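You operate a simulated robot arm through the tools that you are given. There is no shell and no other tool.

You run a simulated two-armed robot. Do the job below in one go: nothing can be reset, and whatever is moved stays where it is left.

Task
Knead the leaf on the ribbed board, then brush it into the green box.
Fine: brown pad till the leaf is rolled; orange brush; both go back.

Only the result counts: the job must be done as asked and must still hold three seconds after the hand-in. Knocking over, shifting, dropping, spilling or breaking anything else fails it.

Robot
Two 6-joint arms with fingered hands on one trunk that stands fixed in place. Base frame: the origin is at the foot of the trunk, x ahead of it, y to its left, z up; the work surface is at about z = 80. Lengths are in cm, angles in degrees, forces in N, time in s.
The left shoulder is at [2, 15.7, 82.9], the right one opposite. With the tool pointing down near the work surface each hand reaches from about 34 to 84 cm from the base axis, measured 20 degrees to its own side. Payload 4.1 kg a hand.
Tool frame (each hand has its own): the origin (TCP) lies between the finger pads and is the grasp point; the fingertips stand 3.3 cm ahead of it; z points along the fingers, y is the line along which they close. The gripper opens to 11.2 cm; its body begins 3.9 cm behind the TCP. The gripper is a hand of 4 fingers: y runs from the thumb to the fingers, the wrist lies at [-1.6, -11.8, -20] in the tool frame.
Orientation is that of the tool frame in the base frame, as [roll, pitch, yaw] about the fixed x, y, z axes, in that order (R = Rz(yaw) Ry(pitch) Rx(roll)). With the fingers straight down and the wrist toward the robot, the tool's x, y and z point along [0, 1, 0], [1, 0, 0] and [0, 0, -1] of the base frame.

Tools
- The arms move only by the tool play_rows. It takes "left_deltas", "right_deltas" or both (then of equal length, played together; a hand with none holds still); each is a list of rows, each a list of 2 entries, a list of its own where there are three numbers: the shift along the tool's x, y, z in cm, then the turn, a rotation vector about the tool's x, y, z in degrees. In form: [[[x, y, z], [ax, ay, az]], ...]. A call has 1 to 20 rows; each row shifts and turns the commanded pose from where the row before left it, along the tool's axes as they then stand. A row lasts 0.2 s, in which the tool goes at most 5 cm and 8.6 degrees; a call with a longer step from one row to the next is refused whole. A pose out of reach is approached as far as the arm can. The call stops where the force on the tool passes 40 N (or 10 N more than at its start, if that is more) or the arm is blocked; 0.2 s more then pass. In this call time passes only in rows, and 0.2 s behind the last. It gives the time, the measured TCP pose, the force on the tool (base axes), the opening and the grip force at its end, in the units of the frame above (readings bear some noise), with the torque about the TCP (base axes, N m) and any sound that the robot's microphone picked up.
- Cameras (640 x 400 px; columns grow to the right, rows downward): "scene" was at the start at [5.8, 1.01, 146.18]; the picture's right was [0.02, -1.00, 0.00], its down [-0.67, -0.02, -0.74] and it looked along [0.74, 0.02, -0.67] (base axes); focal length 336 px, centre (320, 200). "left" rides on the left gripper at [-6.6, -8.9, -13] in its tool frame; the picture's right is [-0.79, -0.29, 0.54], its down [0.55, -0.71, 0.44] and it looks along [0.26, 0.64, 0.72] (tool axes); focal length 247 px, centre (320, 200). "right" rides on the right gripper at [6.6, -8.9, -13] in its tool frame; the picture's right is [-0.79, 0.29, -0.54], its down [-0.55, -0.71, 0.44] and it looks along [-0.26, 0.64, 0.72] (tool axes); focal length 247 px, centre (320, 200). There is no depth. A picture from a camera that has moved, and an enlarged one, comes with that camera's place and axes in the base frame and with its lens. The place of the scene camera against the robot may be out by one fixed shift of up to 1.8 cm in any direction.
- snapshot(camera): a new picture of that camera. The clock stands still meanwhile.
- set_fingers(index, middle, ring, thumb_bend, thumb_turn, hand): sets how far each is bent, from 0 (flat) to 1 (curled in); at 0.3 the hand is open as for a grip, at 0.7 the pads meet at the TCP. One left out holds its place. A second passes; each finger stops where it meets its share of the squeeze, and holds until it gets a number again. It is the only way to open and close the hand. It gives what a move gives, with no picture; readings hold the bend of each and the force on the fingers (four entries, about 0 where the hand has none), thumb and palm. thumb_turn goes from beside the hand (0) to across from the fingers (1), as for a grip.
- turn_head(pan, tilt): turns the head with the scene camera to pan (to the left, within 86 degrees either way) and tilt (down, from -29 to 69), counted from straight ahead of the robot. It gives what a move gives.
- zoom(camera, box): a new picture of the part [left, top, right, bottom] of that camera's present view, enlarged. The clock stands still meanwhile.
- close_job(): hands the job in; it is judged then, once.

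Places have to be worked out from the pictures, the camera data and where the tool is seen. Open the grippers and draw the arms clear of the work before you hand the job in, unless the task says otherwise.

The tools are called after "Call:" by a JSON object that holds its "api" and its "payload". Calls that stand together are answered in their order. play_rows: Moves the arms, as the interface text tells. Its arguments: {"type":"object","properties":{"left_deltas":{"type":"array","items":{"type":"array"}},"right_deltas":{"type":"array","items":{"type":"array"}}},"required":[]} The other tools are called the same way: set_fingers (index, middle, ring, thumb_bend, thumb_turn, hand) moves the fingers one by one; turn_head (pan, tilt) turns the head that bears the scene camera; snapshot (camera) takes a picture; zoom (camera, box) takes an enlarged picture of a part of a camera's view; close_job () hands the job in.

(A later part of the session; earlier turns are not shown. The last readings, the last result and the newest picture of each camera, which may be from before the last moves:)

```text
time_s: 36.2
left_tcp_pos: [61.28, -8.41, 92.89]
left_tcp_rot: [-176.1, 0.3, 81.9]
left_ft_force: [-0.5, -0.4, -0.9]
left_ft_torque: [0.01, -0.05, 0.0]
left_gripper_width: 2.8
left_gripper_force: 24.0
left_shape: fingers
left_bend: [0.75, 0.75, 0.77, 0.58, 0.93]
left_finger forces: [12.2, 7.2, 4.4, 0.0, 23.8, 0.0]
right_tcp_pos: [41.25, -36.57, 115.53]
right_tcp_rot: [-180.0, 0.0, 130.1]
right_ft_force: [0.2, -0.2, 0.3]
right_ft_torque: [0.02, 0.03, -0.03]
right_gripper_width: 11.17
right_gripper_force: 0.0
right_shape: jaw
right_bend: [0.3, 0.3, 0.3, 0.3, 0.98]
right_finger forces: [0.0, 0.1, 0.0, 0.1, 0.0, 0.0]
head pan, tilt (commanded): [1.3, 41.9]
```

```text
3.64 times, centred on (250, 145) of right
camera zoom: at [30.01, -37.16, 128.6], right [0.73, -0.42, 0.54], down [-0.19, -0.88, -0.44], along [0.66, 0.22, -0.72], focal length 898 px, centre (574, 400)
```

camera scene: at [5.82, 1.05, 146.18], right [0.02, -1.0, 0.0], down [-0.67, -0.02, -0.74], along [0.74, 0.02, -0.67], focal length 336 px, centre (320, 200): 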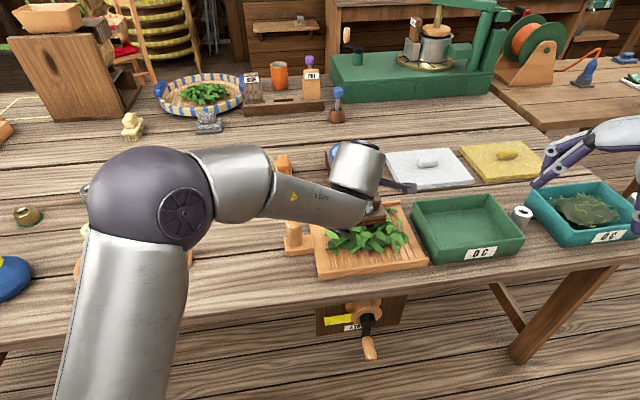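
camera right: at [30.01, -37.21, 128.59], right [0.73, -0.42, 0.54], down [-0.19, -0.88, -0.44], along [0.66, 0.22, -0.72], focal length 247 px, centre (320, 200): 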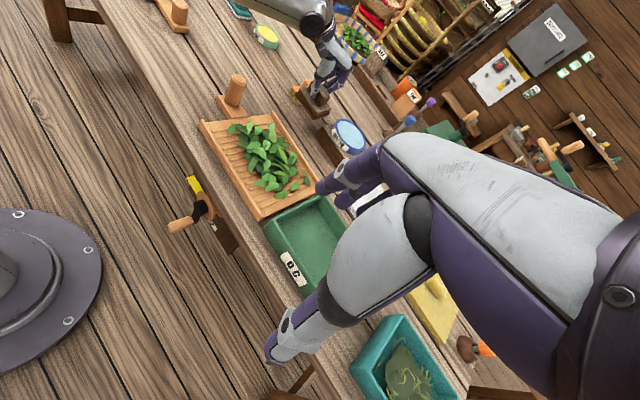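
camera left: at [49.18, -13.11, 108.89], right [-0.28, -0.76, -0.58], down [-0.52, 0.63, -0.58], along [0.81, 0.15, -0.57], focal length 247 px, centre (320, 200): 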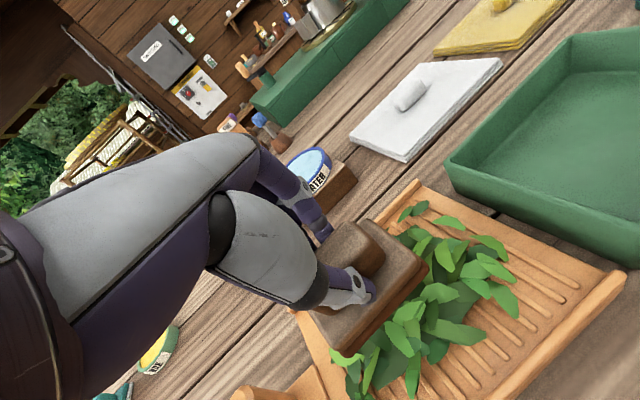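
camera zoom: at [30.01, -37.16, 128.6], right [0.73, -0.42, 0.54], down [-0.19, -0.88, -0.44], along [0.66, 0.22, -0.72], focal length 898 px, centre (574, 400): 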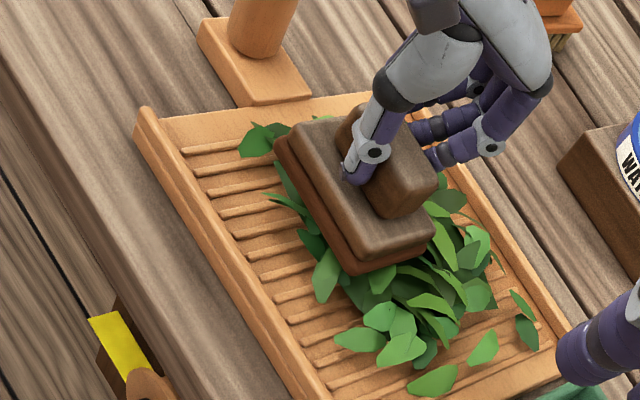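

The pad is at the leaf tops with no contact force yet. I'll lower further in small steps until there's contact.

Call:
{"api": "play_rows", "payload": {"left_deltas": [[[0, 0, 0.5], [0, 0, 0]], [[0, 0, 0.5], [0, 0, 0]], [[0, 0, 0.5], [0, 0, 0]], [[0, 0, 0.5], [0, 0, 0]]]}}

Call:
{"api": "zoom", "payload": {"camera": "scene", "box": [300, 170, 440, 290]}}

```text
time_s: 37.2
left_tcp_pos: [61.14, -8.36, 91.02]
left_tcp_rot: [-176.1, 0.2, 82.0]
left_ft_force: [0.6, -0.1, -1.4]
left_ft_torque: [-0.02, -0.03, -0.02]
left_gripper_width: 2.8
left_gripper_force: 23.3
left_shape: fingers
left_bend: [0.75, 0.75, 0.77, 0.58, 0.93]
left_finger forces: [12.3, 7.3, 4.4, 0.1, 23.7, 0.0]
right_tcp_pos: [41.18, -36.5, 115.69]
right_tcp_rot: [-179.9, 0.0, 130.0]
right_ft_force: [-0.9, 0.2, 0.3]
right_ft_torque: [-0.03, -0.01, -0.02]
right_gripper_width: 11.15
right_gripper_force: 0.1
right_shape: jaw
right_bend: [0.3, 0.3, 0.3, 0.3, 0.98]
right_finger forces: [0.0, 0.0, 0.0, 0.0, 0.0, 0.0]
head pan, tilt (commanded): [1.3, 41.9]
```

```text
3.33 times, centred on (370, 230) of scene
camera zoom: at [5.8, 1.01, 146.18], right [0.02, -1.0, 0.0], down [-0.67, -0.02, -0.74], along [0.74, 0.02, -0.67], focal length 1119 px, centre (153, 100)
```

zoom: 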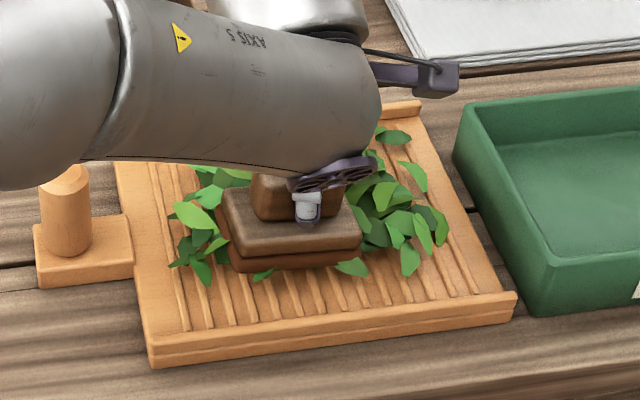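

Still no reaction force; the leaf offers little resistance. I'll continue lowering in 0.3 cm steps to find the board.

Call:
{"api": "play_rows", "payload": {"left_deltas": [[[0, 0, 0.3], [0, 0, 0]], [[0, 0, 0.3], [0, 0, 0]], [[0, 0, 0.3], [0, 0, 0]], [[0, 0, 0.3], [0, 0, 0]]]}}

```text
time_s: 38.2
left_tcp_pos: [61.06, -8.41, 89.61]
left_tcp_rot: [-176.1, 0.2, 81.9]
left_ft_force: [-0.4, 0.2, -1.5]
left_ft_torque: [-0.01, -0.02, 0.0]
left_gripper_width: 2.8
left_gripper_force: 24.0
left_shape: fingers
left_bend: [0.75, 0.75, 0.77, 0.58, 0.93]
left_finger forces: [12.3, 7.3, 4.4, 0.0, 23.7, 0.0]
right_tcp_pos: [41.31, -36.42, 115.54]
right_tcp_rot: [179.9, 0.1, 130.1]
right_ft_force: [0.8, -0.6, -0.4]
right_ft_torque: [-0.01, -0.01, 0.01]
right_gripper_width: 11.15
right_gripper_force: 0.0
right_shape: jaw
right_bend: [0.3, 0.3, 0.3, 0.3, 0.98]
right_finger forces: [0.1, 0.0, 0.0, 0.1, 0.0, 0.1]
head pan, tilt (commanded): [1.3, 41.9]
```

Call:
{"api": "zoom", "payload": {"camera": "scene", "box": [300, 170, 440, 290]}}

Call:
{"api": "zoom", "payload": {"camera": "right", "box": [190, 90, 310, 200]}}

```text
3.33 times, centred on (370, 230) of scene
camera zoom: at [5.8, 1.01, 146.18], right [0.02, -1.0, 0.0], down [-0.67, -0.02, -0.74], along [0.74, 0.02, -0.67], focal length 1119 px, centre (153, 100)
```

zoom: 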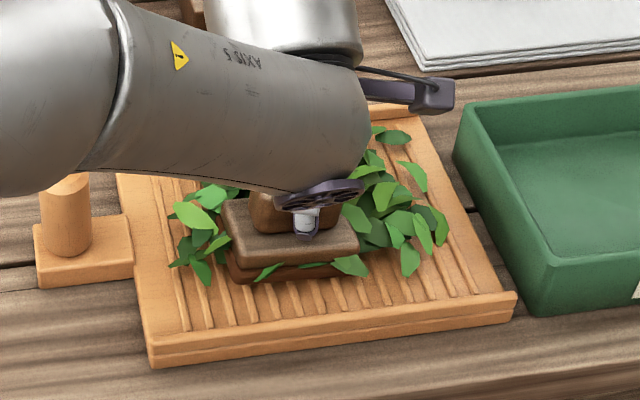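

```text
3.64 times, centred on (250, 145) of right
camera zoom: at [30.01, -37.16, 128.6], right [0.73, -0.42, 0.54], down [-0.19, -0.88, -0.44], along [0.66, 0.22, -0.72], focal length 898 px, centre (574, 400)
```

zoom: 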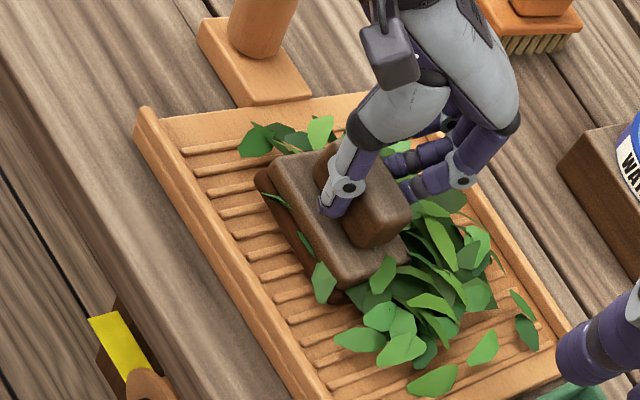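

The pad is close to the ribs. I'll lower a bit more in 0.2 cm steps.

Call:
{"api": "play_rows", "payload": {"left_deltas": [[[0, 0, 0.2], [0, 0, 0]], [[0, 0, 0.2], [0, 0, 0]], [[0, 0, 0.2], [0, 0, 0]]]}}

```text
time_s: 39.0
left_tcp_pos: [61.08, -8.42, 89.23]
left_tcp_rot: [-176.2, 0.2, 81.9]
left_ft_force: [-1.1, 1.3, 5.1]
left_ft_torque: [-0.14, -0.04, -0.01]
left_gripper_width: 2.79
left_gripper_force: 26.8
left_shape: fingers
left_bend: [0.75, 0.75, 0.77, 0.58, 0.93]
left_finger forces: [15.0, 7.3, 3.8, 0.0, 27.4, 0.0]
right_tcp_pos: [41.31, -36.42, 115.44]
right_tcp_rot: [180.0, 0.1, 130.0]
right_ft_force: [0.4, 0.6, 0.1]
right_ft_torque: [0.01, 0.01, -0.02]
right_gripper_width: 11.18
right_gripper_force: 0.0
right_shape: jaw
right_bend: [0.3, 0.3, 0.3, 0.3, 0.98]
right_finger forces: [0.0, 0.0, 0.1, 0.0, 0.0, 0.1]
head pan, tilt (commanded): [1.3, 41.9]
```

Contact at TCP z≈89.2 with ~6.5 N. I'll make a first gentle kneading stroke across the ribs: 4 cm right, 8 cm left, 4 cm right.

Call:
{"api": "play_rows", "payload": {"left_deltas": [[[-0.95, 0.31, 0.1], [0, 0, 0]], [[-0.95, 0.31, 0.05], [0, 0, 0]], [[-0.95, 0.31, 0], [0, 0, 0]], [[-0.95, 0.31, 0], [0, 0, 0]], [[0.95, -0.31, 0], [0, 0, 0]], [[0.95, -0.31, 0], [0, 0, 0]], [[0.95, -0.31, 0], [0, 0, 0]], [[0.95, -0.31, 0], [0, 0, 0]], [[0.95, -0.31, 0], [0, 0, 0]], [[0.95, -0.31, 0], [0, 0, 0]], [[0.95, -0.31, 0], [0, 0, 0]], [[0.95, -0.31, 0], [0, 0, 0]], [[-0.95, 0.31, 0], [0, 0, 0]], [[-0.95, 0.31, 0], [0, 0, 0]], [[-0.95, 0.31, 0], [0, 0, 0]], [[-0.95, 0.31, 0], [0, 0, 0]]]}}

Call:
{"api": "zoom", "payload": {"camera": "scene", "box": [280, 170, 480, 295]}}

Call:
{"api": "zoom", "payload": {"camera": "right", "box": [190, 90, 310, 200]}}

Call:
{"api": "snapshot", "payload": {"camera": "left"}}

```text
time_s: 42.4
left_tcp_pos: [61.03, -8.41, 89.01]
left_tcp_rot: [-176.1, 0.3, 82.0]
left_ft_force: [-1.1, 2.4, 6.0]
left_ft_torque: [-0.04, -0.19, 0.09]
left_gripper_width: 2.86
left_gripper_force: 26.5
left_shape: fingers
left_bend: [0.75, 0.75, 0.78, 0.58, 0.92]
left_finger forces: [17.3, 6.8, 3.0, 0.1, 26.6, 0.1]
right_tcp_pos: [41.15, -36.53, 115.55]
right_tcp_rot: [179.9, 0.0, 130.0]
right_ft_force: [-0.5, 0.2, 0.3]
right_ft_torque: [-0.01, -0.01, -0.01]
right_gripper_width: 11.18
right_gripper_force: 0.1
right_shape: jaw
right_bend: [0.3, 0.3, 0.3, 0.3, 0.98]
right_finger forces: [0.1, 0.0, 0.1, 0.0, 0.0, 0.0]
head pan, tilt (commanded): [1.3, 41.9]
```

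```text
3.20 times, centred on (380, 232) of scene
camera zoom: at [5.78, 1.04, 146.18], right [0.02, -1.0, 0.0], down [-0.67, -0.02, -0.74], along [0.74, 0.02, -0.67], focal length 1074 px, centre (128, 96)
```

zoom: 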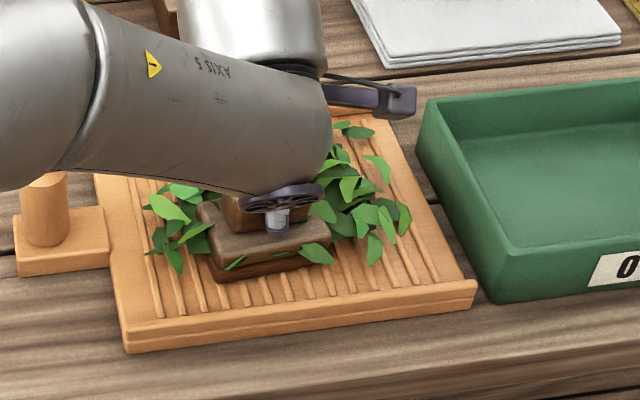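

```text
3.64 times, centred on (250, 145) of right
camera zoom: at [30.0, -37.14, 128.62], right [0.73, -0.42, 0.54], down [-0.19, -0.88, -0.44], along [0.66, 0.22, -0.72], focal length 898 px, centre (574, 400)
```

zoom: 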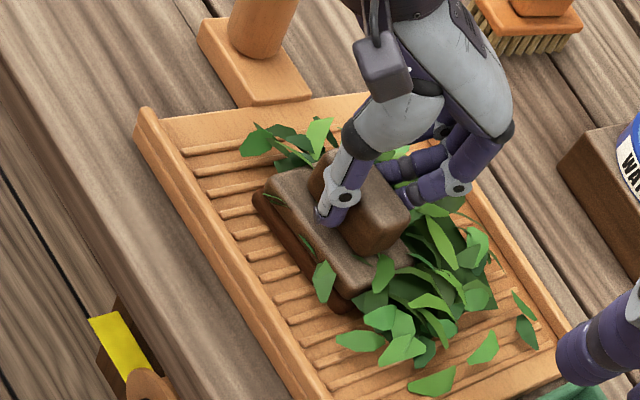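

```text
taken
camera left: at [52.03, -13.61, 102.68], right [-0.43, -0.74, -0.52], down [-0.65, 0.65, -0.39], along [0.62, 0.17, -0.76], focal length 247 px, centre (320, 200)
```

left: 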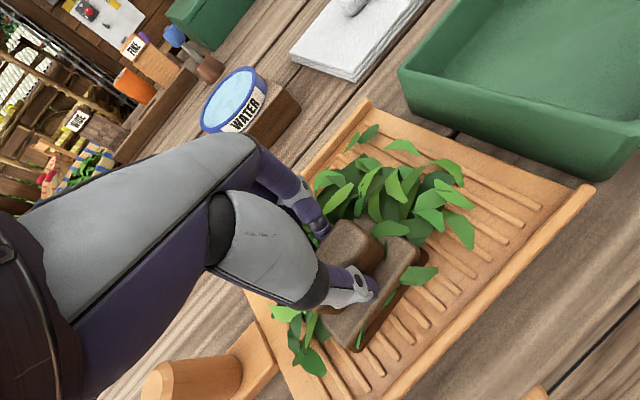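

The board stayed put and the leaf looks slightly more gathered on the right. I'll press a little harder (~12 N) over the leaf's centre and make longer strokes.

Call:
{"api": "play_rows", "payload": {"left_deltas": [[[0.32, 0.95, 0.0], [0, 0, 0]], [[0.32, 0.95, 0.05], [0, 0, 0]], [[-1.5, 0.5, 0.05], [0, 0, 0]], [[-1.5, 0.5, -0.03], [0, 0, 0]], [[-1.5, 0.5, -0.03], [0, 0, 0]], [[1.5, -0.5, 0.03], [0, 0, 0]], [[1.5, -0.5, 0.03], [0, 0, 0]], [[1.5, -0.5, 0.03], [0, 0, 0]], [[1.5, -0.5, 0.03], [0, 0, 0]], [[1.5, -0.5, 0.03], [0, 0, 0]], [[1.5, -0.5, 0.03], [0, 0, 0]], [[-1.5, 0.5, -0.03], [0, 0, 0]], [[-1.5, 0.5, -0.03], [0, 0, 0]], [[-1.5, 0.5, -0.03], [0, 0, 0]], [[-1.5, 0.5, -0.03], [0, 0, 0]], [[-1.5, 0.5, -0.03], [0, 0, 0]], [[-1.5, 0.5, -0.03], [0, 0, 0]], [[1.5, -0.5, 0.03], [0, 0, 0]], [[1.5, -0.5, 0.03], [0, 0, 0]], [[1.5, -0.5, 0.03], [0, 0, 0]]]}}

Call:
{"api": "zoom", "payload": {"camera": "scene", "box": [280, 170, 480, 295]}}

Call:
{"api": "zoom", "payload": {"camera": "right", "box": [190, 90, 310, 200]}}

Call:
{"api": "snapshot", "payload": {"camera": "left"}}

```text
time_s: 46.6
left_tcp_pos: [62.96, -8.1, 88.77]
left_tcp_rot: [-176.1, 0.2, 82.0]
left_ft_force: [0.1, -4.8, 14.5]
left_ft_torque: [-0.12, -0.1, -0.05]
left_gripper_width: 2.82
left_gripper_force: 27.6
left_shape: fingers
left_bend: [0.75, 0.76, 0.78, 0.58, 0.92]
left_finger forces: [13.8, 8.4, 4.3, 0.0, 28.7, 0.0]
right_tcp_pos: [41.1, -36.59, 115.63]
right_tcp_rot: [-179.9, 0.0, 130.0]
right_ft_force: [0.9, 0.5, 0.6]
right_ft_torque: [-0.02, -0.02, 0.0]
right_gripper_width: 11.18
right_gripper_force: 0.1
right_shape: jaw
right_bend: [0.3, 0.3, 0.3, 0.3, 0.98]
right_finger forces: [0.0, 0.0, 0.0, 0.1, 0.0, 0.1]
head pan, tilt (commanded): [1.3, 41.9]
```

```text
3.20 times, centred on (380, 232) of scene
camera zoom: at [5.76, 0.97, 146.18], right [0.02, -1.0, 0.0], down [-0.67, -0.01, -0.74], along [0.74, 0.02, -0.67], focal length 1074 px, centre (128, 96)
```

zoom: 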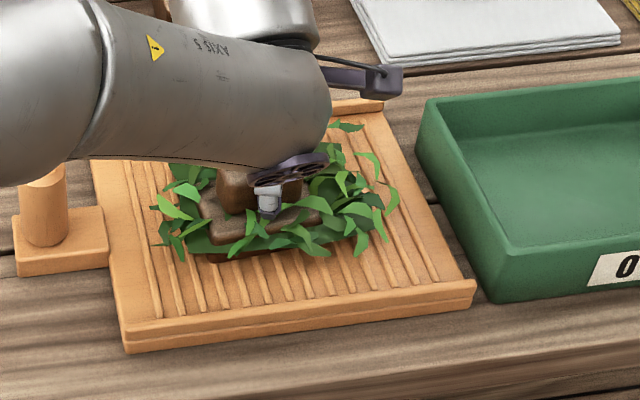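

```text
3.64 times, centred on (250, 145) of right
camera zoom: at [29.97, -37.2, 128.6], right [0.73, -0.42, 0.54], down [-0.19, -0.88, -0.44], along [0.66, 0.22, -0.72], focal length 898 px, centre (574, 400)
```

zoom: 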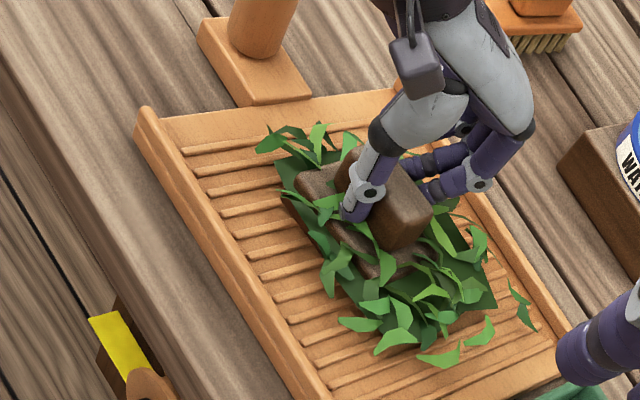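

```text
taken
camera left: at [53.97, -13.26, 102.44], right [-0.43, -0.74, -0.51], down [-0.65, 0.65, -0.39], along [0.62, 0.17, -0.76], focal length 247 px, centre (320, 200)
```

left: 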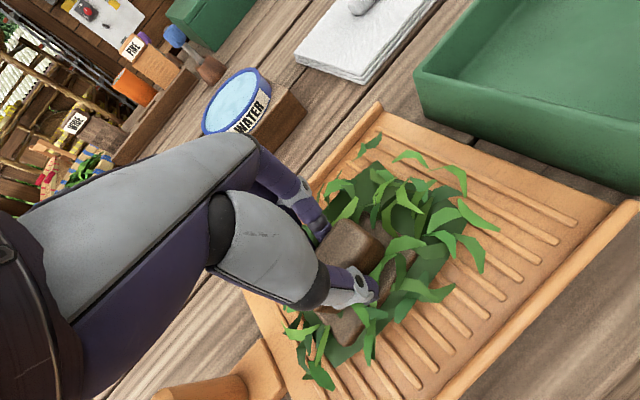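

The leaf is clearly curling with the kneading, and the board has not moved. I'll continue the same strokes.

Call:
{"api": "play_rows", "payload": {"left_deltas": [[[-1.5, 0.5, -0.03], [0, 0, 0]], [[-1.5, 0.5, -0.03], [0, 0, 0]], [[-1.5, 0.5, -0.03], [0, 0, 0]], [[1.5, -0.5, 0.03], [0, 0, 0]], [[1.5, -0.5, 0.03], [0, 0, 0]], [[1.5, -0.5, 0.03], [0, 0, 0]], [[1.5, -0.5, 0.03], [0, 0, 0]], [[1.5, -0.5, 0.03], [0, 0, 0]], [[1.5, -0.5, 0.03], [0, 0, 0]], [[-1.5, 0.5, -0.03], [0, 0, 0]], [[-1.5, 0.5, -0.03], [0, 0, 0]], [[-1.5, 0.5, -0.03], [0, 0, 0]], [[-1.5, 0.5, -0.03], [0, 0, 0]], [[-1.5, 0.5, -0.03], [0, 0, 0]], [[-1.5, 0.5, -0.03], [0, 0, 0]], [[1.5, -0.5, 0.03], [0, 0, 0]], [[1.5, -0.5, 0.03], [0, 0, 0]], [[1.5, -0.5, 0.03], [0, 0, 0]]]}}

Call:
{"api": "zoom", "payload": {"camera": "scene", "box": [280, 170, 480, 295]}}

Call:
{"api": "zoom", "payload": {"camera": "right", "box": [190, 90, 310, 200]}}

```text
time_s: 50.4
left_tcp_pos: [62.91, -7.95, 88.82]
left_tcp_rot: [-176.1, 0.2, 82.0]
left_ft_force: [-0.2, -6.3, 14.1]
left_ft_torque: [-0.09, -0.03, 0.01]
left_gripper_width: 2.83
left_gripper_force: 27.4
left_shape: fingers
left_bend: [0.75, 0.76, 0.78, 0.58, 0.92]
left_finger forces: [13.4, 8.5, 4.3, 0.0, 29.0, 0.0]
right_tcp_pos: [41.16, -36.55, 115.59]
right_tcp_rot: [-180.0, 0.0, 130.1]
right_ft_force: [0.9, -0.6, 0.4]
right_ft_torque: [0.0, 0.03, -0.02]
right_gripper_width: 11.15
right_gripper_force: 0.1
right_shape: jaw
right_bend: [0.3, 0.3, 0.3, 0.3, 0.98]
right_finger forces: [0.0, 0.2, 0.0, 0.1, 0.0, 0.0]
head pan, tilt (commanded): [1.3, 41.9]
```

```text
3.20 times, centred on (380, 232) of scene
camera zoom: at [5.76, 0.97, 146.18], right [0.02, -1.0, 0.0], down [-0.67, -0.01, -0.74], along [0.74, 0.02, -0.67], focal length 1074 px, centre (128, 96)
```

zoom: 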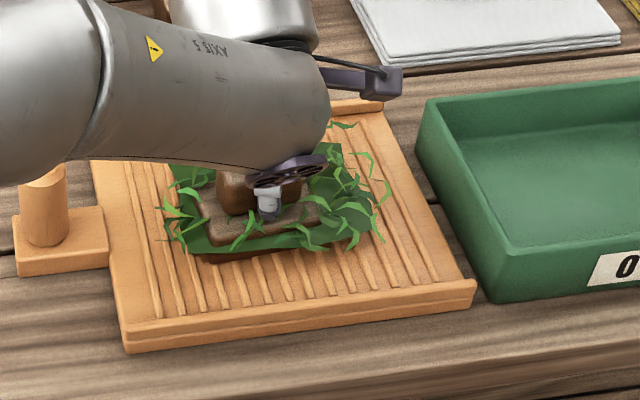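

```text
3.64 times, centred on (250, 145) of right
camera zoom: at [29.97, -37.2, 128.6], right [0.73, -0.42, 0.54], down [-0.19, -0.88, -0.44], along [0.66, 0.22, -0.72], focal length 898 px, centre (574, 400)
```

zoom: 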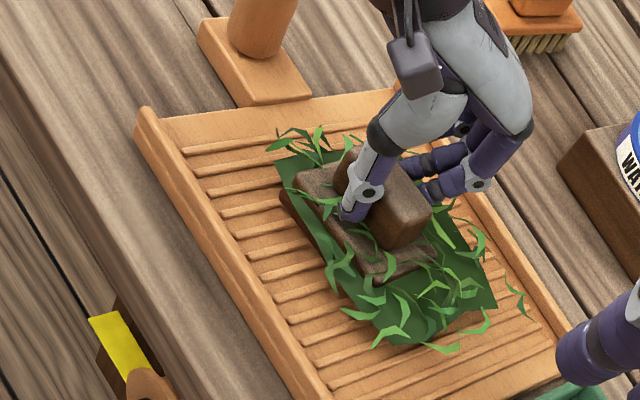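

Leaves are now thin curls; nearly rolled. I'll do a shorter set of strokes and compare.

Call:
{"api": "play_rows", "payload": {"left_deltas": [[[-1.5, 0.5, -0.03], [0, 0, 0]], [[-1.5, 0.5, -0.03], [0, 0, 0]], [[-1.5, 0.5, -0.03], [0, 0, 0]], [[1.5, -0.5, 0.03], [0, 0, 0]], [[1.5, -0.5, 0.03], [0, 0, 0]], [[1.5, -0.5, 0.03], [0, 0, 0]], [[1.5, -0.5, 0.03], [0, 0, 0]], [[1.5, -0.5, 0.03], [0, 0, 0]], [[1.5, -0.5, 0.03], [0, 0, 0]], [[-1.5, 0.5, -0.03], [0, 0, 0]], [[-1.5, 0.5, -0.03], [0, 0, 0]], [[-1.5, 0.5, -0.03], [0, 0, 0]]]}}

Call:
{"api": "zoom", "payload": {"camera": "scene", "box": [280, 170, 480, 295]}}

Call:
{"api": "zoom", "payload": {"camera": "right", "box": [190, 90, 310, 200]}}

Call:
{"api": "zoom", "payload": {"camera": "right", "box": [330, 310, 480, 400]}}

```text
time_s: 53.0
left_tcp_pos: [62.94, -7.91, 88.76]
left_tcp_rot: [-176.1, 0.1, 82.0]
left_ft_force: [0.3, 7.5, 16.6]
left_ft_torque: [0.13, -0.01, 0.03]
left_gripper_width: 2.84
left_gripper_force: 29.8
left_shape: fingers
left_bend: [0.75, 0.76, 0.78, 0.58, 0.92]
left_finger forces: [16.6, 9.7, 3.9, 0.0, 30.5, 0.1]
right_tcp_pos: [41.08, -36.39, 115.65]
right_tcp_rot: [180.0, 0.0, 130.0]
right_ft_force: [-1.0, 0.1, -0.2]
right_ft_torque: [0.0, 0.03, 0.03]
right_gripper_width: 11.14
right_gripper_force: 0.0
right_shape: jaw
right_bend: [0.3, 0.3, 0.3, 0.3, 0.98]
right_finger forces: [0.1, 0.0, 0.0, 0.0, 0.0, 0.0]
head pan, tilt (commanded): [1.3, 41.9]
```

```text
3.20 times, centred on (380, 232) of scene
camera zoom: at [5.75, 1.06, 146.18], right [0.02, -1.0, 0.0], down [-0.67, -0.02, -0.74], along [0.74, 0.02, -0.67], focal length 1074 px, centre (128, 96)
```

zoom: 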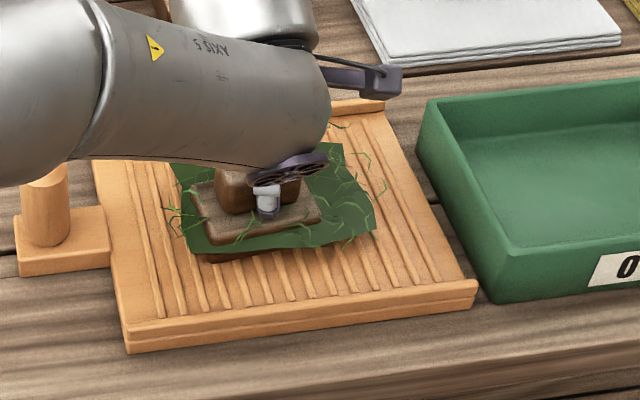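

```text
3.64 times, centred on (250, 145) of right
camera zoom: at [29.98, -37.12, 128.63], right [0.73, -0.42, 0.54], down [-0.19, -0.88, -0.44], along [0.66, 0.22, -0.72], focal length 898 px, centre (574, 400)
```

zoom: 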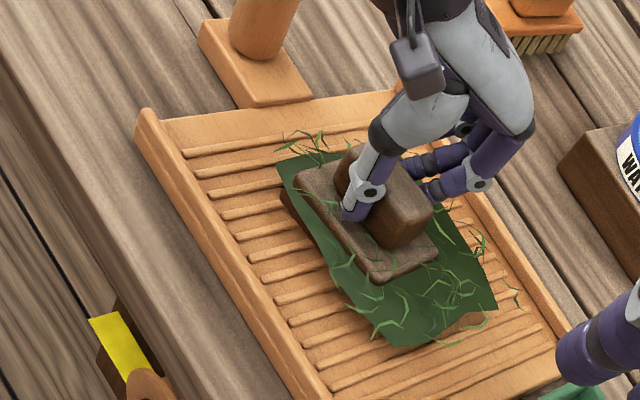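

```text
4.27 times, centred on (405, 355) of right
camera zoom: at [29.98, -37.12, 128.63], right [0.73, -0.42, 0.54], down [-0.19, -0.88, -0.44], along [0.66, 0.22, -0.72], focal length 1054 px, centre (-43, -461)
```

zoom: 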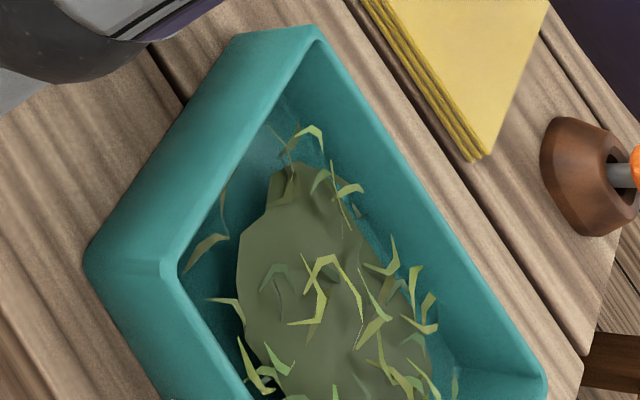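

The leaf now consists of fine thin twists over a dark mat – it looks rolled. I'll lift the pad clear and inspect.

Call:
{"api": "play_rows", "payload": {"left_deltas": [[[0, 0, -0.5], [0, 0, 0]], [[0, 0, -1.5], [0, 0, 0]], [[0, 0, -2], [0, 0, 0]], [[0, 0, -2], [0, 0, 0]], [[0, 0, -2], [0, 0, 0]], [[2, -1, -1], [0, 0, 0]], [[3, -1, 0], [0, 0, 0]], [[3, -1, 0], [0, 0, 0]], [[3, -1, 0], [0, 0, 0]]]}}

Call:
{"api": "zoom", "payload": {"camera": "scene", "box": [280, 170, 480, 295]}}

Call:
{"api": "zoom", "payload": {"camera": "right", "box": [190, 90, 310, 200]}}

Call:
{"api": "snapshot", "payload": {"camera": "left"}}

```text
time_s: 55.0
left_tcp_pos: [61.32, 3.36, 98.08]
left_tcp_rot: [-176.0, 0.2, 82.0]
left_ft_force: [0.0, 0.4, -1.2]
left_ft_torque: [0.03, -0.01, 0.02]
left_gripper_width: 2.82
left_gripper_force: 25.0
left_shape: fingers
left_bend: [0.75, 0.76, 0.78, 0.59, 0.92]
left_finger forces: [12.5, 8.2, 4.3, 0.0, 25.3, 0.0]
right_tcp_pos: [41.16, -36.52, 115.68]
right_tcp_rot: [-180.0, 0.1, 130.0]
right_ft_force: [0.0, -0.7, -0.4]
right_ft_torque: [0.06, 0.0, 0.02]
right_gripper_width: 11.16
right_gripper_force: 0.0
right_shape: jaw
right_bend: [0.3, 0.3, 0.3, 0.3, 0.98]
right_finger forces: [0.0, 0.0, 0.0, 0.0, 0.1, 0.1]
head pan, tilt (commanded): [1.3, 41.9]
```

```text
3.20 times, centred on (380, 232) of scene
camera zoom: at [5.81, 0.97, 146.18], right [0.02, -1.0, 0.0], down [-0.67, -0.01, -0.74], along [0.74, 0.02, -0.67], focal length 1074 px, centre (128, 96)
```

zoom: 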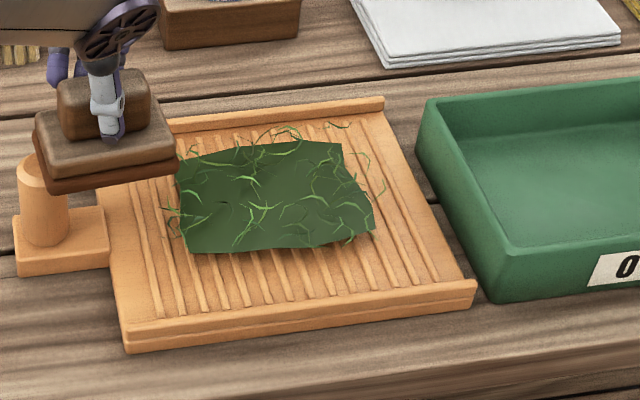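

```text
3.64 times, centred on (250, 145) of right
camera zoom: at [30.02, -37.2, 128.59], right [0.73, -0.42, 0.54], down [-0.19, -0.88, -0.44], along [0.66, 0.22, -0.72], focal length 898 px, centre (574, 400)
```

zoom: 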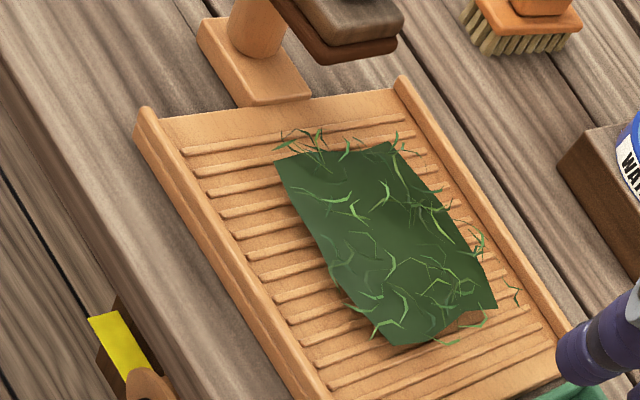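

```text
taken
camera left: at [52.27, -1.85, 111.58], right [-0.43, -0.74, -0.52], down [-0.65, 0.65, -0.39], along [0.62, 0.17, -0.76], focal length 247 px, centre (320, 200)
```

left: 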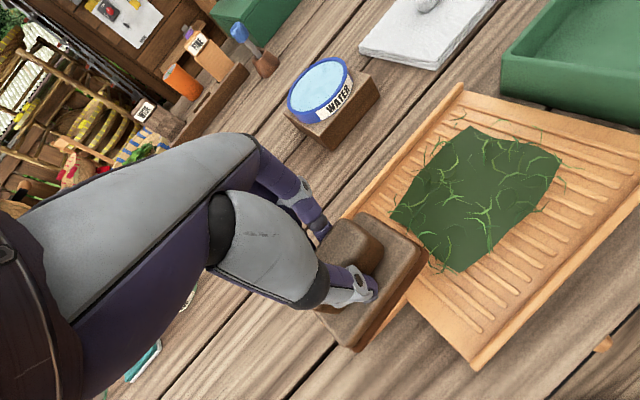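

The board has not moved and the leaf is a flat mat with thin twisted strands. I'll zoom in closer to judge how fully rolled it is.

Call:
{"api": "zoom", "payload": {"camera": "right", "box": [220, 120, 280, 160]}}

Call:
{"api": "zoom", "payload": {"camera": "left", "box": [380, 110, 580, 280]}}

Call:
{"api": "zoom", "payload": {"camera": "scene", "box": [325, 200, 405, 255]}}

Call:
{"api": "zoom", "payload": {"camera": "scene", "box": [530, 180, 640, 255]}}

```text
10.00 times, centred on (250, 140) of right
camera zoom: at [30.02, -37.2, 128.59], right [0.73, -0.42, 0.54], down [-0.19, -0.88, -0.44], along [0.66, 0.22, -0.72], focal length 2470 px, centre (1020, 800)
```

zoom: 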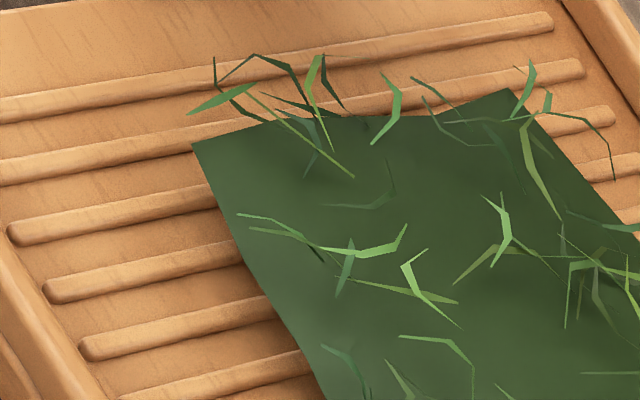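

```text
2.35 times, centred on (480, 195) of left
camera zoom: at [52.27, -1.85, 111.58], right [-0.43, -0.74, -0.52], down [-0.65, 0.65, -0.39], along [0.62, 0.17, -0.76], focal length 581 px, centre (-56, 212)
```

zoom: 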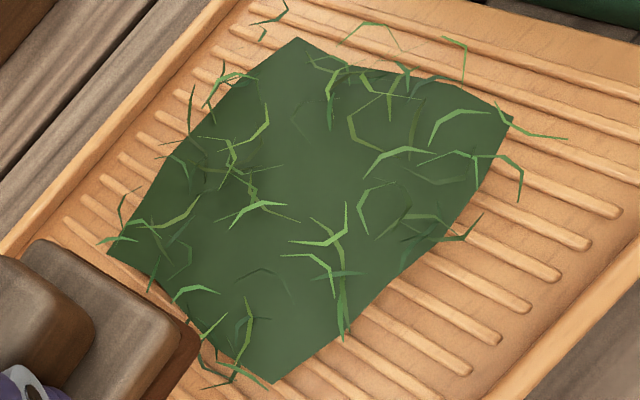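

```text
7.27 times, centred on (365, 228) of scene
camera zoom: at [5.81, 0.97, 146.18], right [0.02, -1.0, 0.0], down [-0.67, -0.01, -0.74], along [0.74, 0.02, -0.67], focal length 2442 px, centre (-7, 0)
```

zoom: 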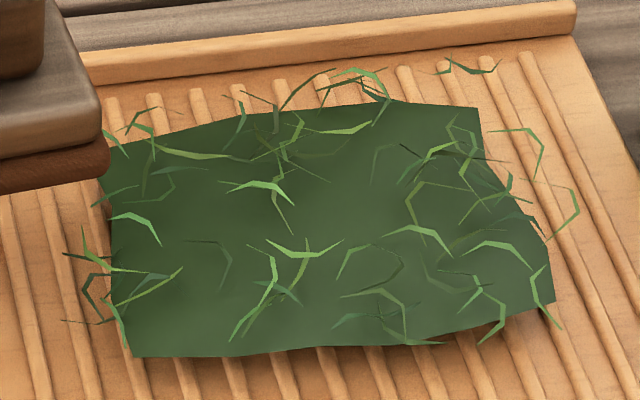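

```text
5.33 times, centred on (585, 218) of scene
camera zoom: at [5.81, 0.97, 146.18], right [0.02, -1.0, 0.0], down [-0.67, -0.01, -0.74], along [0.74, 0.02, -0.67], focal length 1791 px, centre (-1093, 107)
```

zoom: 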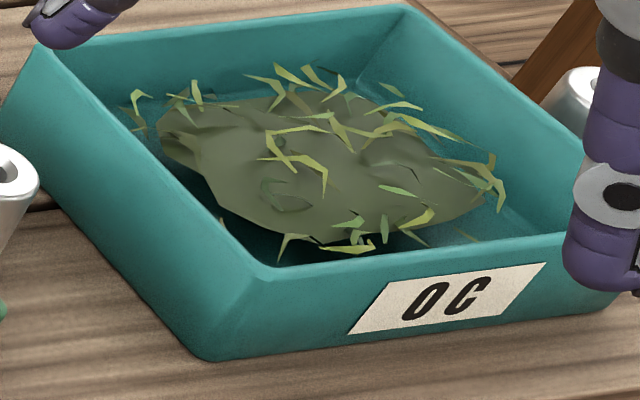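

The strands are thinner than the finished leaf in the neighbouring box, so the leaf is rolled. I'll now return the pad: rise clear of the peg, move toward its place, and tilt the hand forward again (8°) for reach.

Call:
{"api": "play_rows", "payload": {"left_deltas": [[[0, 0, -1.5], [0, 0, 0]], [[0, 0, -1.5], [0, 0, 0]], [[2.5, 2.35, 0.59], [0, 0, 0]], [[2.5, 2.35, 0.59], [0, 0, 0]], [[2.5, 2.35, 0.59], [0, 0, 0]], [[2.5, 2.35, 0.59], [0, 0, 0]], [[0, 0, 0], [-6, 0, 0]], [[0, 0, 0], [-6, 0, 0]], [[3.2, -0.12, 1.25], [0, 0, 0]], [[3.2, -0.12, 1.25], [0, 0, 0]], [[3.2, -0.12, 1.25], [0, 0, 0]], [[3.2, -0.12, 1.25], [0, 0, 0]]]}}

Call:
{"api": "snapshot", "payload": {"camera": "scene"}}

Call:
{"api": "snapshot", "payload": {"camera": "left"}}

```text
time_s: 57.6
left_tcp_pos: [73.81, 24.74, 92.73]
left_tcp_rot: [171.9, 0.2, 81.8]
left_ft_force: [1.1, 0.0, -1.4]
left_ft_torque: [0.01, -0.02, -0.01]
left_gripper_width: 2.78
left_gripper_force: 24.0
left_shape: fingers
left_bend: [0.75, 0.76, 0.78, 0.59, 0.92]
left_finger forces: [12.0, 7.9, 3.9, 0.1, 24.5, 0.1]
right_tcp_pos: [41.26, -36.61, 115.65]
right_tcp_rot: [-179.9, 0.1, 130.0]
right_ft_force: [-0.4, -0.9, -1.3]
right_ft_torque: [-0.03, -0.05, 0.01]
right_gripper_width: 11.17
right_gripper_force: 0.0
right_shape: jaw
right_bend: [0.3, 0.3, 0.3, 0.3, 0.98]
right_finger forces: [0.0, 0.0, 0.0, 0.0, 0.0, 0.1]
head pan, tilt (commanded): [1.3, 41.9]
```

```text
taken
camera scene: at [5.78, 0.98, 146.18], right [0.02, -1.0, 0.0], down [-0.67, -0.01, -0.74], along [0.74, 0.02, -0.67], focal length 336 px, centre (320, 200)
```

scene: 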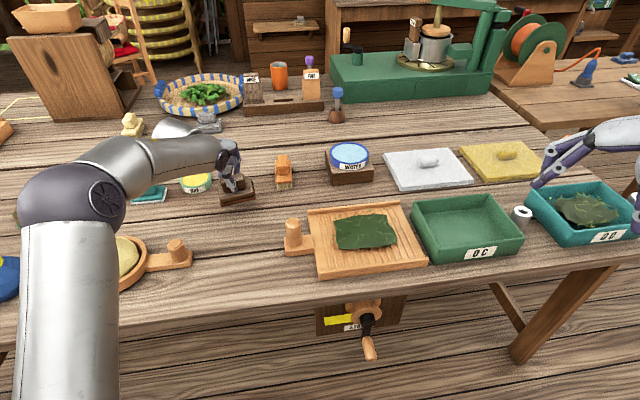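

```text
taken
camera left: at [62.31, 19.77, 104.4], right [-0.32, -0.76, -0.57], down [-0.56, 0.64, -0.53], along [0.77, 0.15, -0.62], focal length 247 px, centre (320, 200)
```

left: 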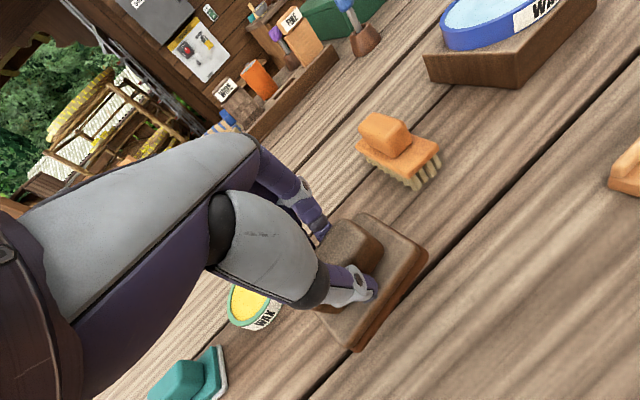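

Good tracking. I'll now move forward to the pad's home spot at z≈91.

Call:
{"api": "play_rows", "payload": {"left_deltas": [[[0.18, 1.35, 0.47], [0, 0, 0]], [[0.18, 1.35, 0.47], [0, 0, 0]], [[0.18, 1.35, 0.47], [0, 0, 0]], [[0.18, 1.35, 0.47], [0, 0, 0]], [[0.18, 1.35, 0.47], [0, 0, 0]], [[0.18, 1.35, 0.47], [0, 0, 0]]]}}

Call:
{"api": "snapshot", "payload": {"camera": "left"}}

Call:
{"api": "zoom", "payload": {"camera": "scene", "box": [170, 130, 310, 220]}}

Call:
{"api": "zoom", "payload": {"camera": "right", "box": [240, 0, 360, 110]}}

```text
time_s: 59.0
left_tcp_pos: [80.93, 24.38, 91.13]
left_tcp_rot: [172.0, 0.1, 81.9]
left_ft_force: [0.1, -0.3, -2.2]
left_ft_torque: [0.0, 0.01, -0.01]
left_gripper_width: 2.78
left_gripper_force: 24.2
left_shape: fingers
left_bend: [0.75, 0.76, 0.78, 0.59, 0.92]
left_finger forces: [12.0, 7.9, 3.9, 0.1, 24.3, 0.1]
left hand out of reach, approached as far as the arm can: row 6
right_tcp_pos: [41.18, -36.51, 115.5]
right_tcp_rot: [180.0, -0.1, 130.0]
right_ft_force: [0.1, -0.2, -0.4]
right_ft_torque: [0.04, -0.01, -0.01]
right_gripper_width: 11.19
right_gripper_force: 0.1
right_shape: jaw
right_bend: [0.3, 0.3, 0.3, 0.3, 0.98]
right_finger forces: [0.1, 0.1, 0.1, 0.1, 0.0, 0.0]
head pan, tilt (commanded): [1.3, 41.9]
```

```text
taken
camera left: at [69.4, 19.5, 102.82], right [-0.32, -0.76, -0.57], down [-0.56, 0.64, -0.53], along [0.77, 0.15, -0.63], focal length 247 px, centre (320, 200)
```

left: 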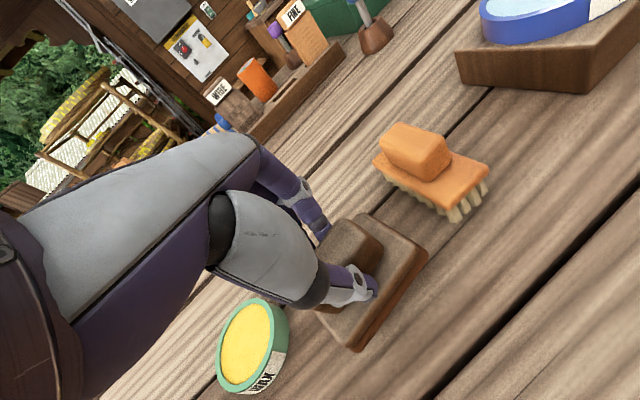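

```text
4.44 times, centred on (240, 175) of scene
camera zoom: at [5.79, 1.01, 146.18], right [0.02, -1.0, 0.0], down [-0.67, -0.02, -0.74], along [0.74, 0.02, -0.67], focal length 1492 px, centre (676, 311)
```

zoom: 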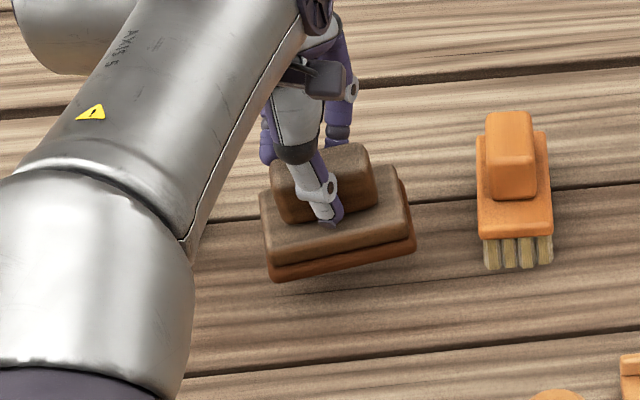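

```text
3.64 times, centred on (300, 55) of right
camera zoom: at [30.01, -37.16, 128.61], right [0.73, -0.42, 0.54], down [-0.19, -0.88, -0.44], along [0.66, 0.22, -0.72], focal length 898 px, centre (393, 727)
```

zoom: 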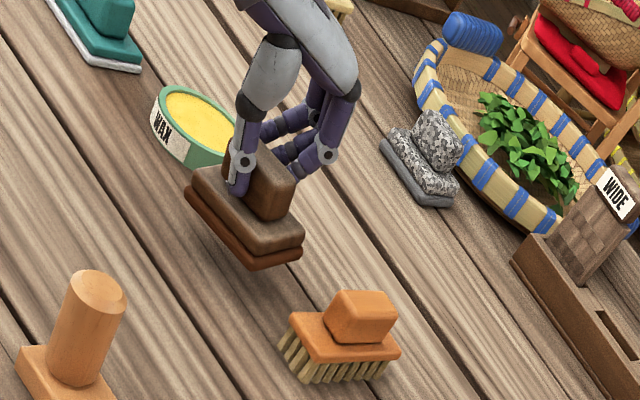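

I'm at the reach edge at x≈80.9; descending gives more forward room. I'll lower ~1.8 cm with a 3° extra forward tilt, then nudge forward.

Call:
{"api": "play_rows", "payload": {"left_deltas": [[[0, -0.08, 0.6], [0, 0, 0]], [[0, -0.08, 0.6], [-1.5, 0, 0]], [[0.1, 0.4, 0.5], [-1.5, 0, 0]], [[0.1, 0.5, 0.0], [0, 0, 0]], [[0.1, 0.4, 0.0], [0, 0, 0]]]}}

Call:
{"api": "zoom", "payload": {"camera": "scene", "box": [170, 130, 310, 220]}}

Call:
{"api": "zoom", "payload": {"camera": "right", "box": [240, 0, 360, 110]}}

Call:
{"api": "zoom", "payload": {"camera": "left", "box": [280, 190, 480, 390]}}

```text
time_s: 60.2
left_tcp_pos: [82.31, 24.47, 89.73]
left_tcp_rot: [168.9, 0.2, 82.1]
left_ft_force: [0.0, 0.9, -1.1]
left_ft_torque: [-0.01, 0.0, -0.02]
left_gripper_width: 2.75
left_gripper_force: 23.5
left_shape: fingers
left_bend: [0.75, 0.76, 0.78, 0.59, 0.92]
left_finger forces: [11.9, 7.7, 3.8, 0.0, 23.9, 0.0]
right_tcp_pos: [41.18, -36.49, 115.59]
right_tcp_rot: [-179.9, 0.0, 130.0]
right_ft_force: [0.3, -0.3, -0.2]
right_ft_torque: [-0.01, 0.01, -0.05]
right_gripper_width: 11.19
right_gripper_force: 0.1
right_shape: jaw
right_bend: [0.3, 0.3, 0.3, 0.3, 0.98]
right_finger forces: [0.0, 0.0, 0.0, 0.0, 0.0, 0.0]
head pan, tilt (commanded): [1.3, 41.9]
```

```text
4.44 times, centred on (240, 175) of scene
camera zoom: at [5.79, 1.01, 146.18], right [0.02, -1.0, 0.0], down [-0.67, -0.02, -0.74], along [0.74, 0.02, -0.67], focal length 1492 px, centre (676, 311)
```

zoom: 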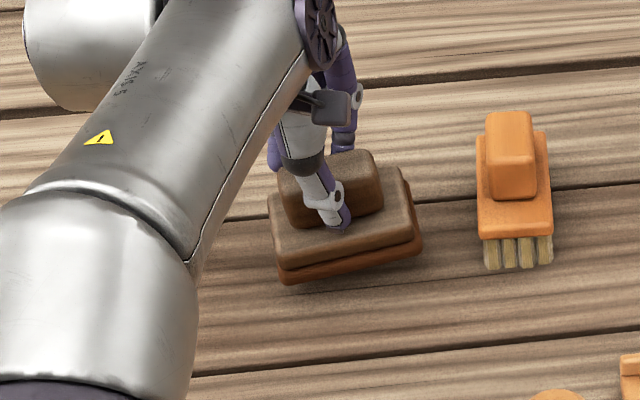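

```text
3.64 times, centred on (300, 55) of right
camera zoom: at [30.01, -37.16, 128.61], right [0.73, -0.42, 0.54], down [-0.19, -0.88, -0.44], along [0.66, 0.22, -0.72], focal length 898 px, centre (393, 727)
```

zoom: 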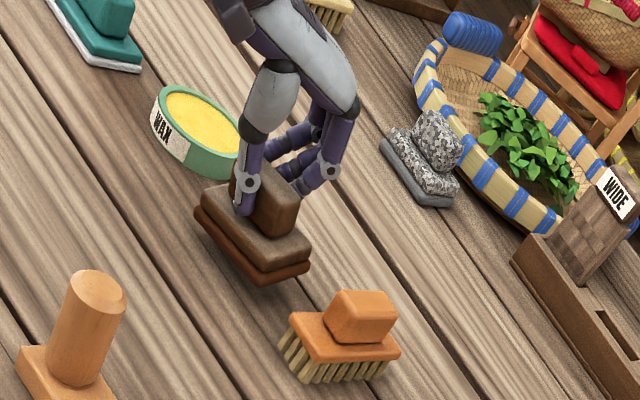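

```text
2.00 times, centred on (380, 290) of left
camera zoom: at [70.05, 19.64, 100.79], right [-0.29, -0.76, -0.58], down [-0.53, 0.63, -0.57], along [0.8, 0.15, -0.58], focal length 494 px, centre (200, 20)
```

zoom: 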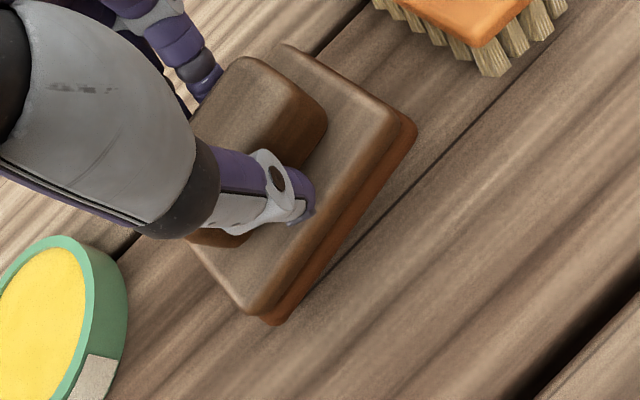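

Triangulating, the pad is centred near (82.2, 24.0), yaw ≈17° (it slipped ~7° while kneading), lowest corner at z≈82.2. I'll correct by −7° yaw and (−0.4, +1.0) and lower in small steps.

Call:
{"api": "play_rows", "payload": {"left_deltas": [[[0.93, -0.58, 0.19], [0, 0, 0]], [[0, -0.06, 0.3], [0, -1.34, 6.87]], [[0, -0.1, 0.5], [0, 0, 0]], [[0, -0.1, 0.5], [0, 0, 0]]]}}

Call:
{"api": "zoom", "payload": {"camera": "scene", "box": [170, 130, 310, 220]}}

Call:
{"api": "zoom", "payload": {"camera": "right", "box": [240, 0, 360, 110]}}

Call:
{"api": "zoom", "payload": {"camera": "left", "box": [280, 190, 480, 390]}}

```text
time_s: 61.2
left_tcp_pos: [81.11, 25.19, 88.33]
left_tcp_rot: [168.6, 0.1, 74.9]
left_ft_force: [4.0, -4.6, 11.9]
left_ft_torque: [0.16, 0.21, 0.0]
left_gripper_width: 2.75
left_gripper_force: 26.8
left_shape: fingers
left_bend: [0.74, 0.76, 0.78, 0.59, 0.92]
left_finger forces: [13.2, 9.8, 5.9, 0.0, 24.7, 0.0]
left hand out of reach, approached as far as the arm can: row 2
right_tcp_pos: [41.15, -36.55, 115.57]
right_tcp_rot: [179.9, 0.1, 130.1]
right_ft_force: [-0.6, 0.1, -0.4]
right_ft_torque: [0.02, -0.03, -0.01]
right_gripper_width: 11.18
right_gripper_force: 0.0
right_shape: jaw
right_bend: [0.3, 0.3, 0.3, 0.3, 0.98]
right_finger forces: [0.0, 0.0, 0.0, 0.0, 0.1, 0.0]
head pan, tilt (commanded): [1.3, 41.9]
```

```text
4.44 times, centred on (240, 175) of scene
camera zoom: at [5.77, 0.98, 146.18], right [0.02, -1.0, 0.0], down [-0.67, -0.01, -0.74], along [0.74, 0.02, -0.67], focal length 1492 px, centre (676, 311)
```

zoom: 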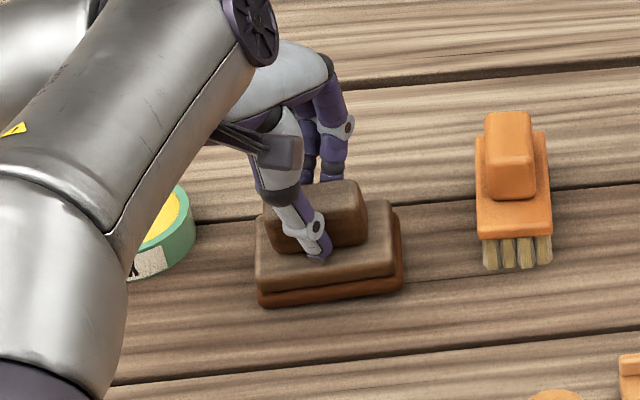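

```text
3.64 times, centred on (300, 55) of right
camera zoom: at [29.97, -37.2, 128.6], right [0.73, -0.42, 0.54], down [-0.19, -0.88, -0.44], along [0.66, 0.22, -0.72], focal length 898 px, centre (393, 727)
```

zoom: 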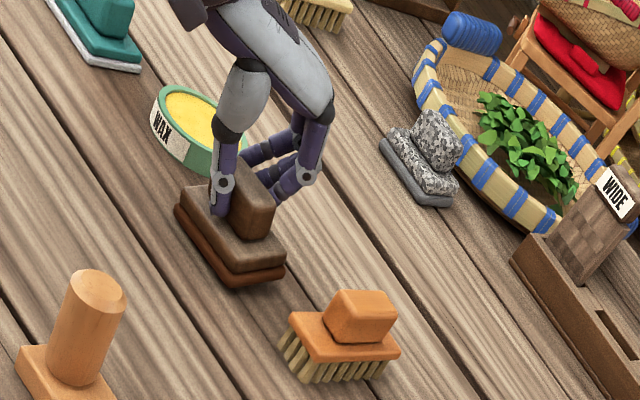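

```text
2.00 times, centred on (380, 290) of left
camera zoom: at [68.3, 21.96, 99.32], right [-0.37, -0.72, -0.58], down [-0.45, 0.69, -0.57], along [0.81, 0.05, -0.58], focal length 494 px, centre (200, 20)
```

zoom: 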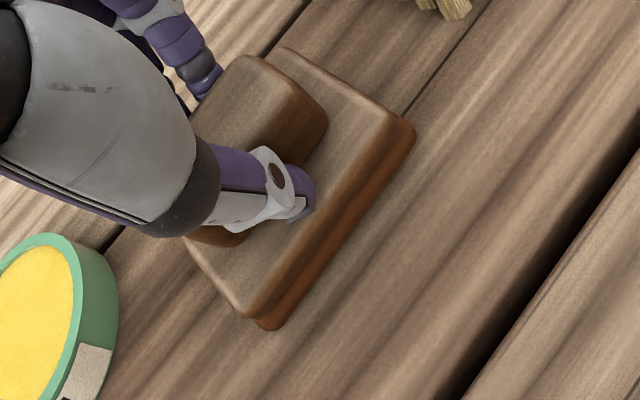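

The pad touches down (12 N) about 0.7 cm left/near of its original spot with matching yaw. I'll ease up slightly, shift (+0.4, −0.6), and set it down again.

Call:
{"api": "play_rows", "payload": {"left_deltas": [[[-0.5, 0.6, -0.3], [0, 0, 0]], [[0, -0.08, 0.35], [0, 0, 0]]]}}

Call:
{"api": "zoom", "payload": {"camera": "scene", "box": [170, 130, 310, 220]}}

```text
time_s: 61.8
left_tcp_pos: [81.26, 24.91, 88.0]
left_tcp_rot: [168.9, 0.2, 75.2]
left_ft_force: [-0.4, 3.6, 6.8]
left_ft_torque: [0.44, 0.44, -0.11]
left_gripper_width: 2.76
left_gripper_force: 26.6
left_shape: fingers
left_bend: [0.74, 0.76, 0.79, 0.59, 0.92]
left_finger forces: [10.5, 8.6, 7.4, 0.1, 26.1, 0.0]
right_tcp_pos: [41.07, -36.4, 115.59]
right_tcp_rot: [-180.0, 0.0, 130.0]
right_ft_force: [0.2, -0.4, 1.1]
right_ft_torque: [-0.02, 0.02, 0.0]
right_gripper_width: 11.18
right_gripper_force: 0.0
right_shape: jaw
right_bend: [0.3, 0.3, 0.3, 0.3, 0.98]
right_finger forces: [0.0, 0.0, 0.1, 0.1, 0.0, 0.0]
head pan, tilt (commanded): [1.3, 41.9]
```

```text
4.44 times, centred on (240, 175) of scene
camera zoom: at [5.77, 1.01, 146.18], right [0.02, -1.0, 0.0], down [-0.67, -0.02, -0.74], along [0.74, 0.02, -0.67], focal length 1492 px, centre (676, 311)
```

zoom: 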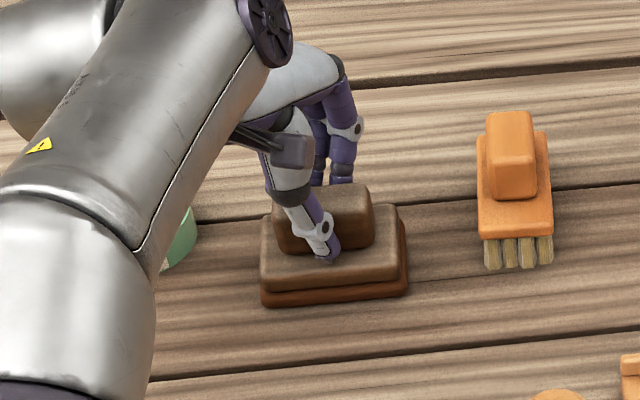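

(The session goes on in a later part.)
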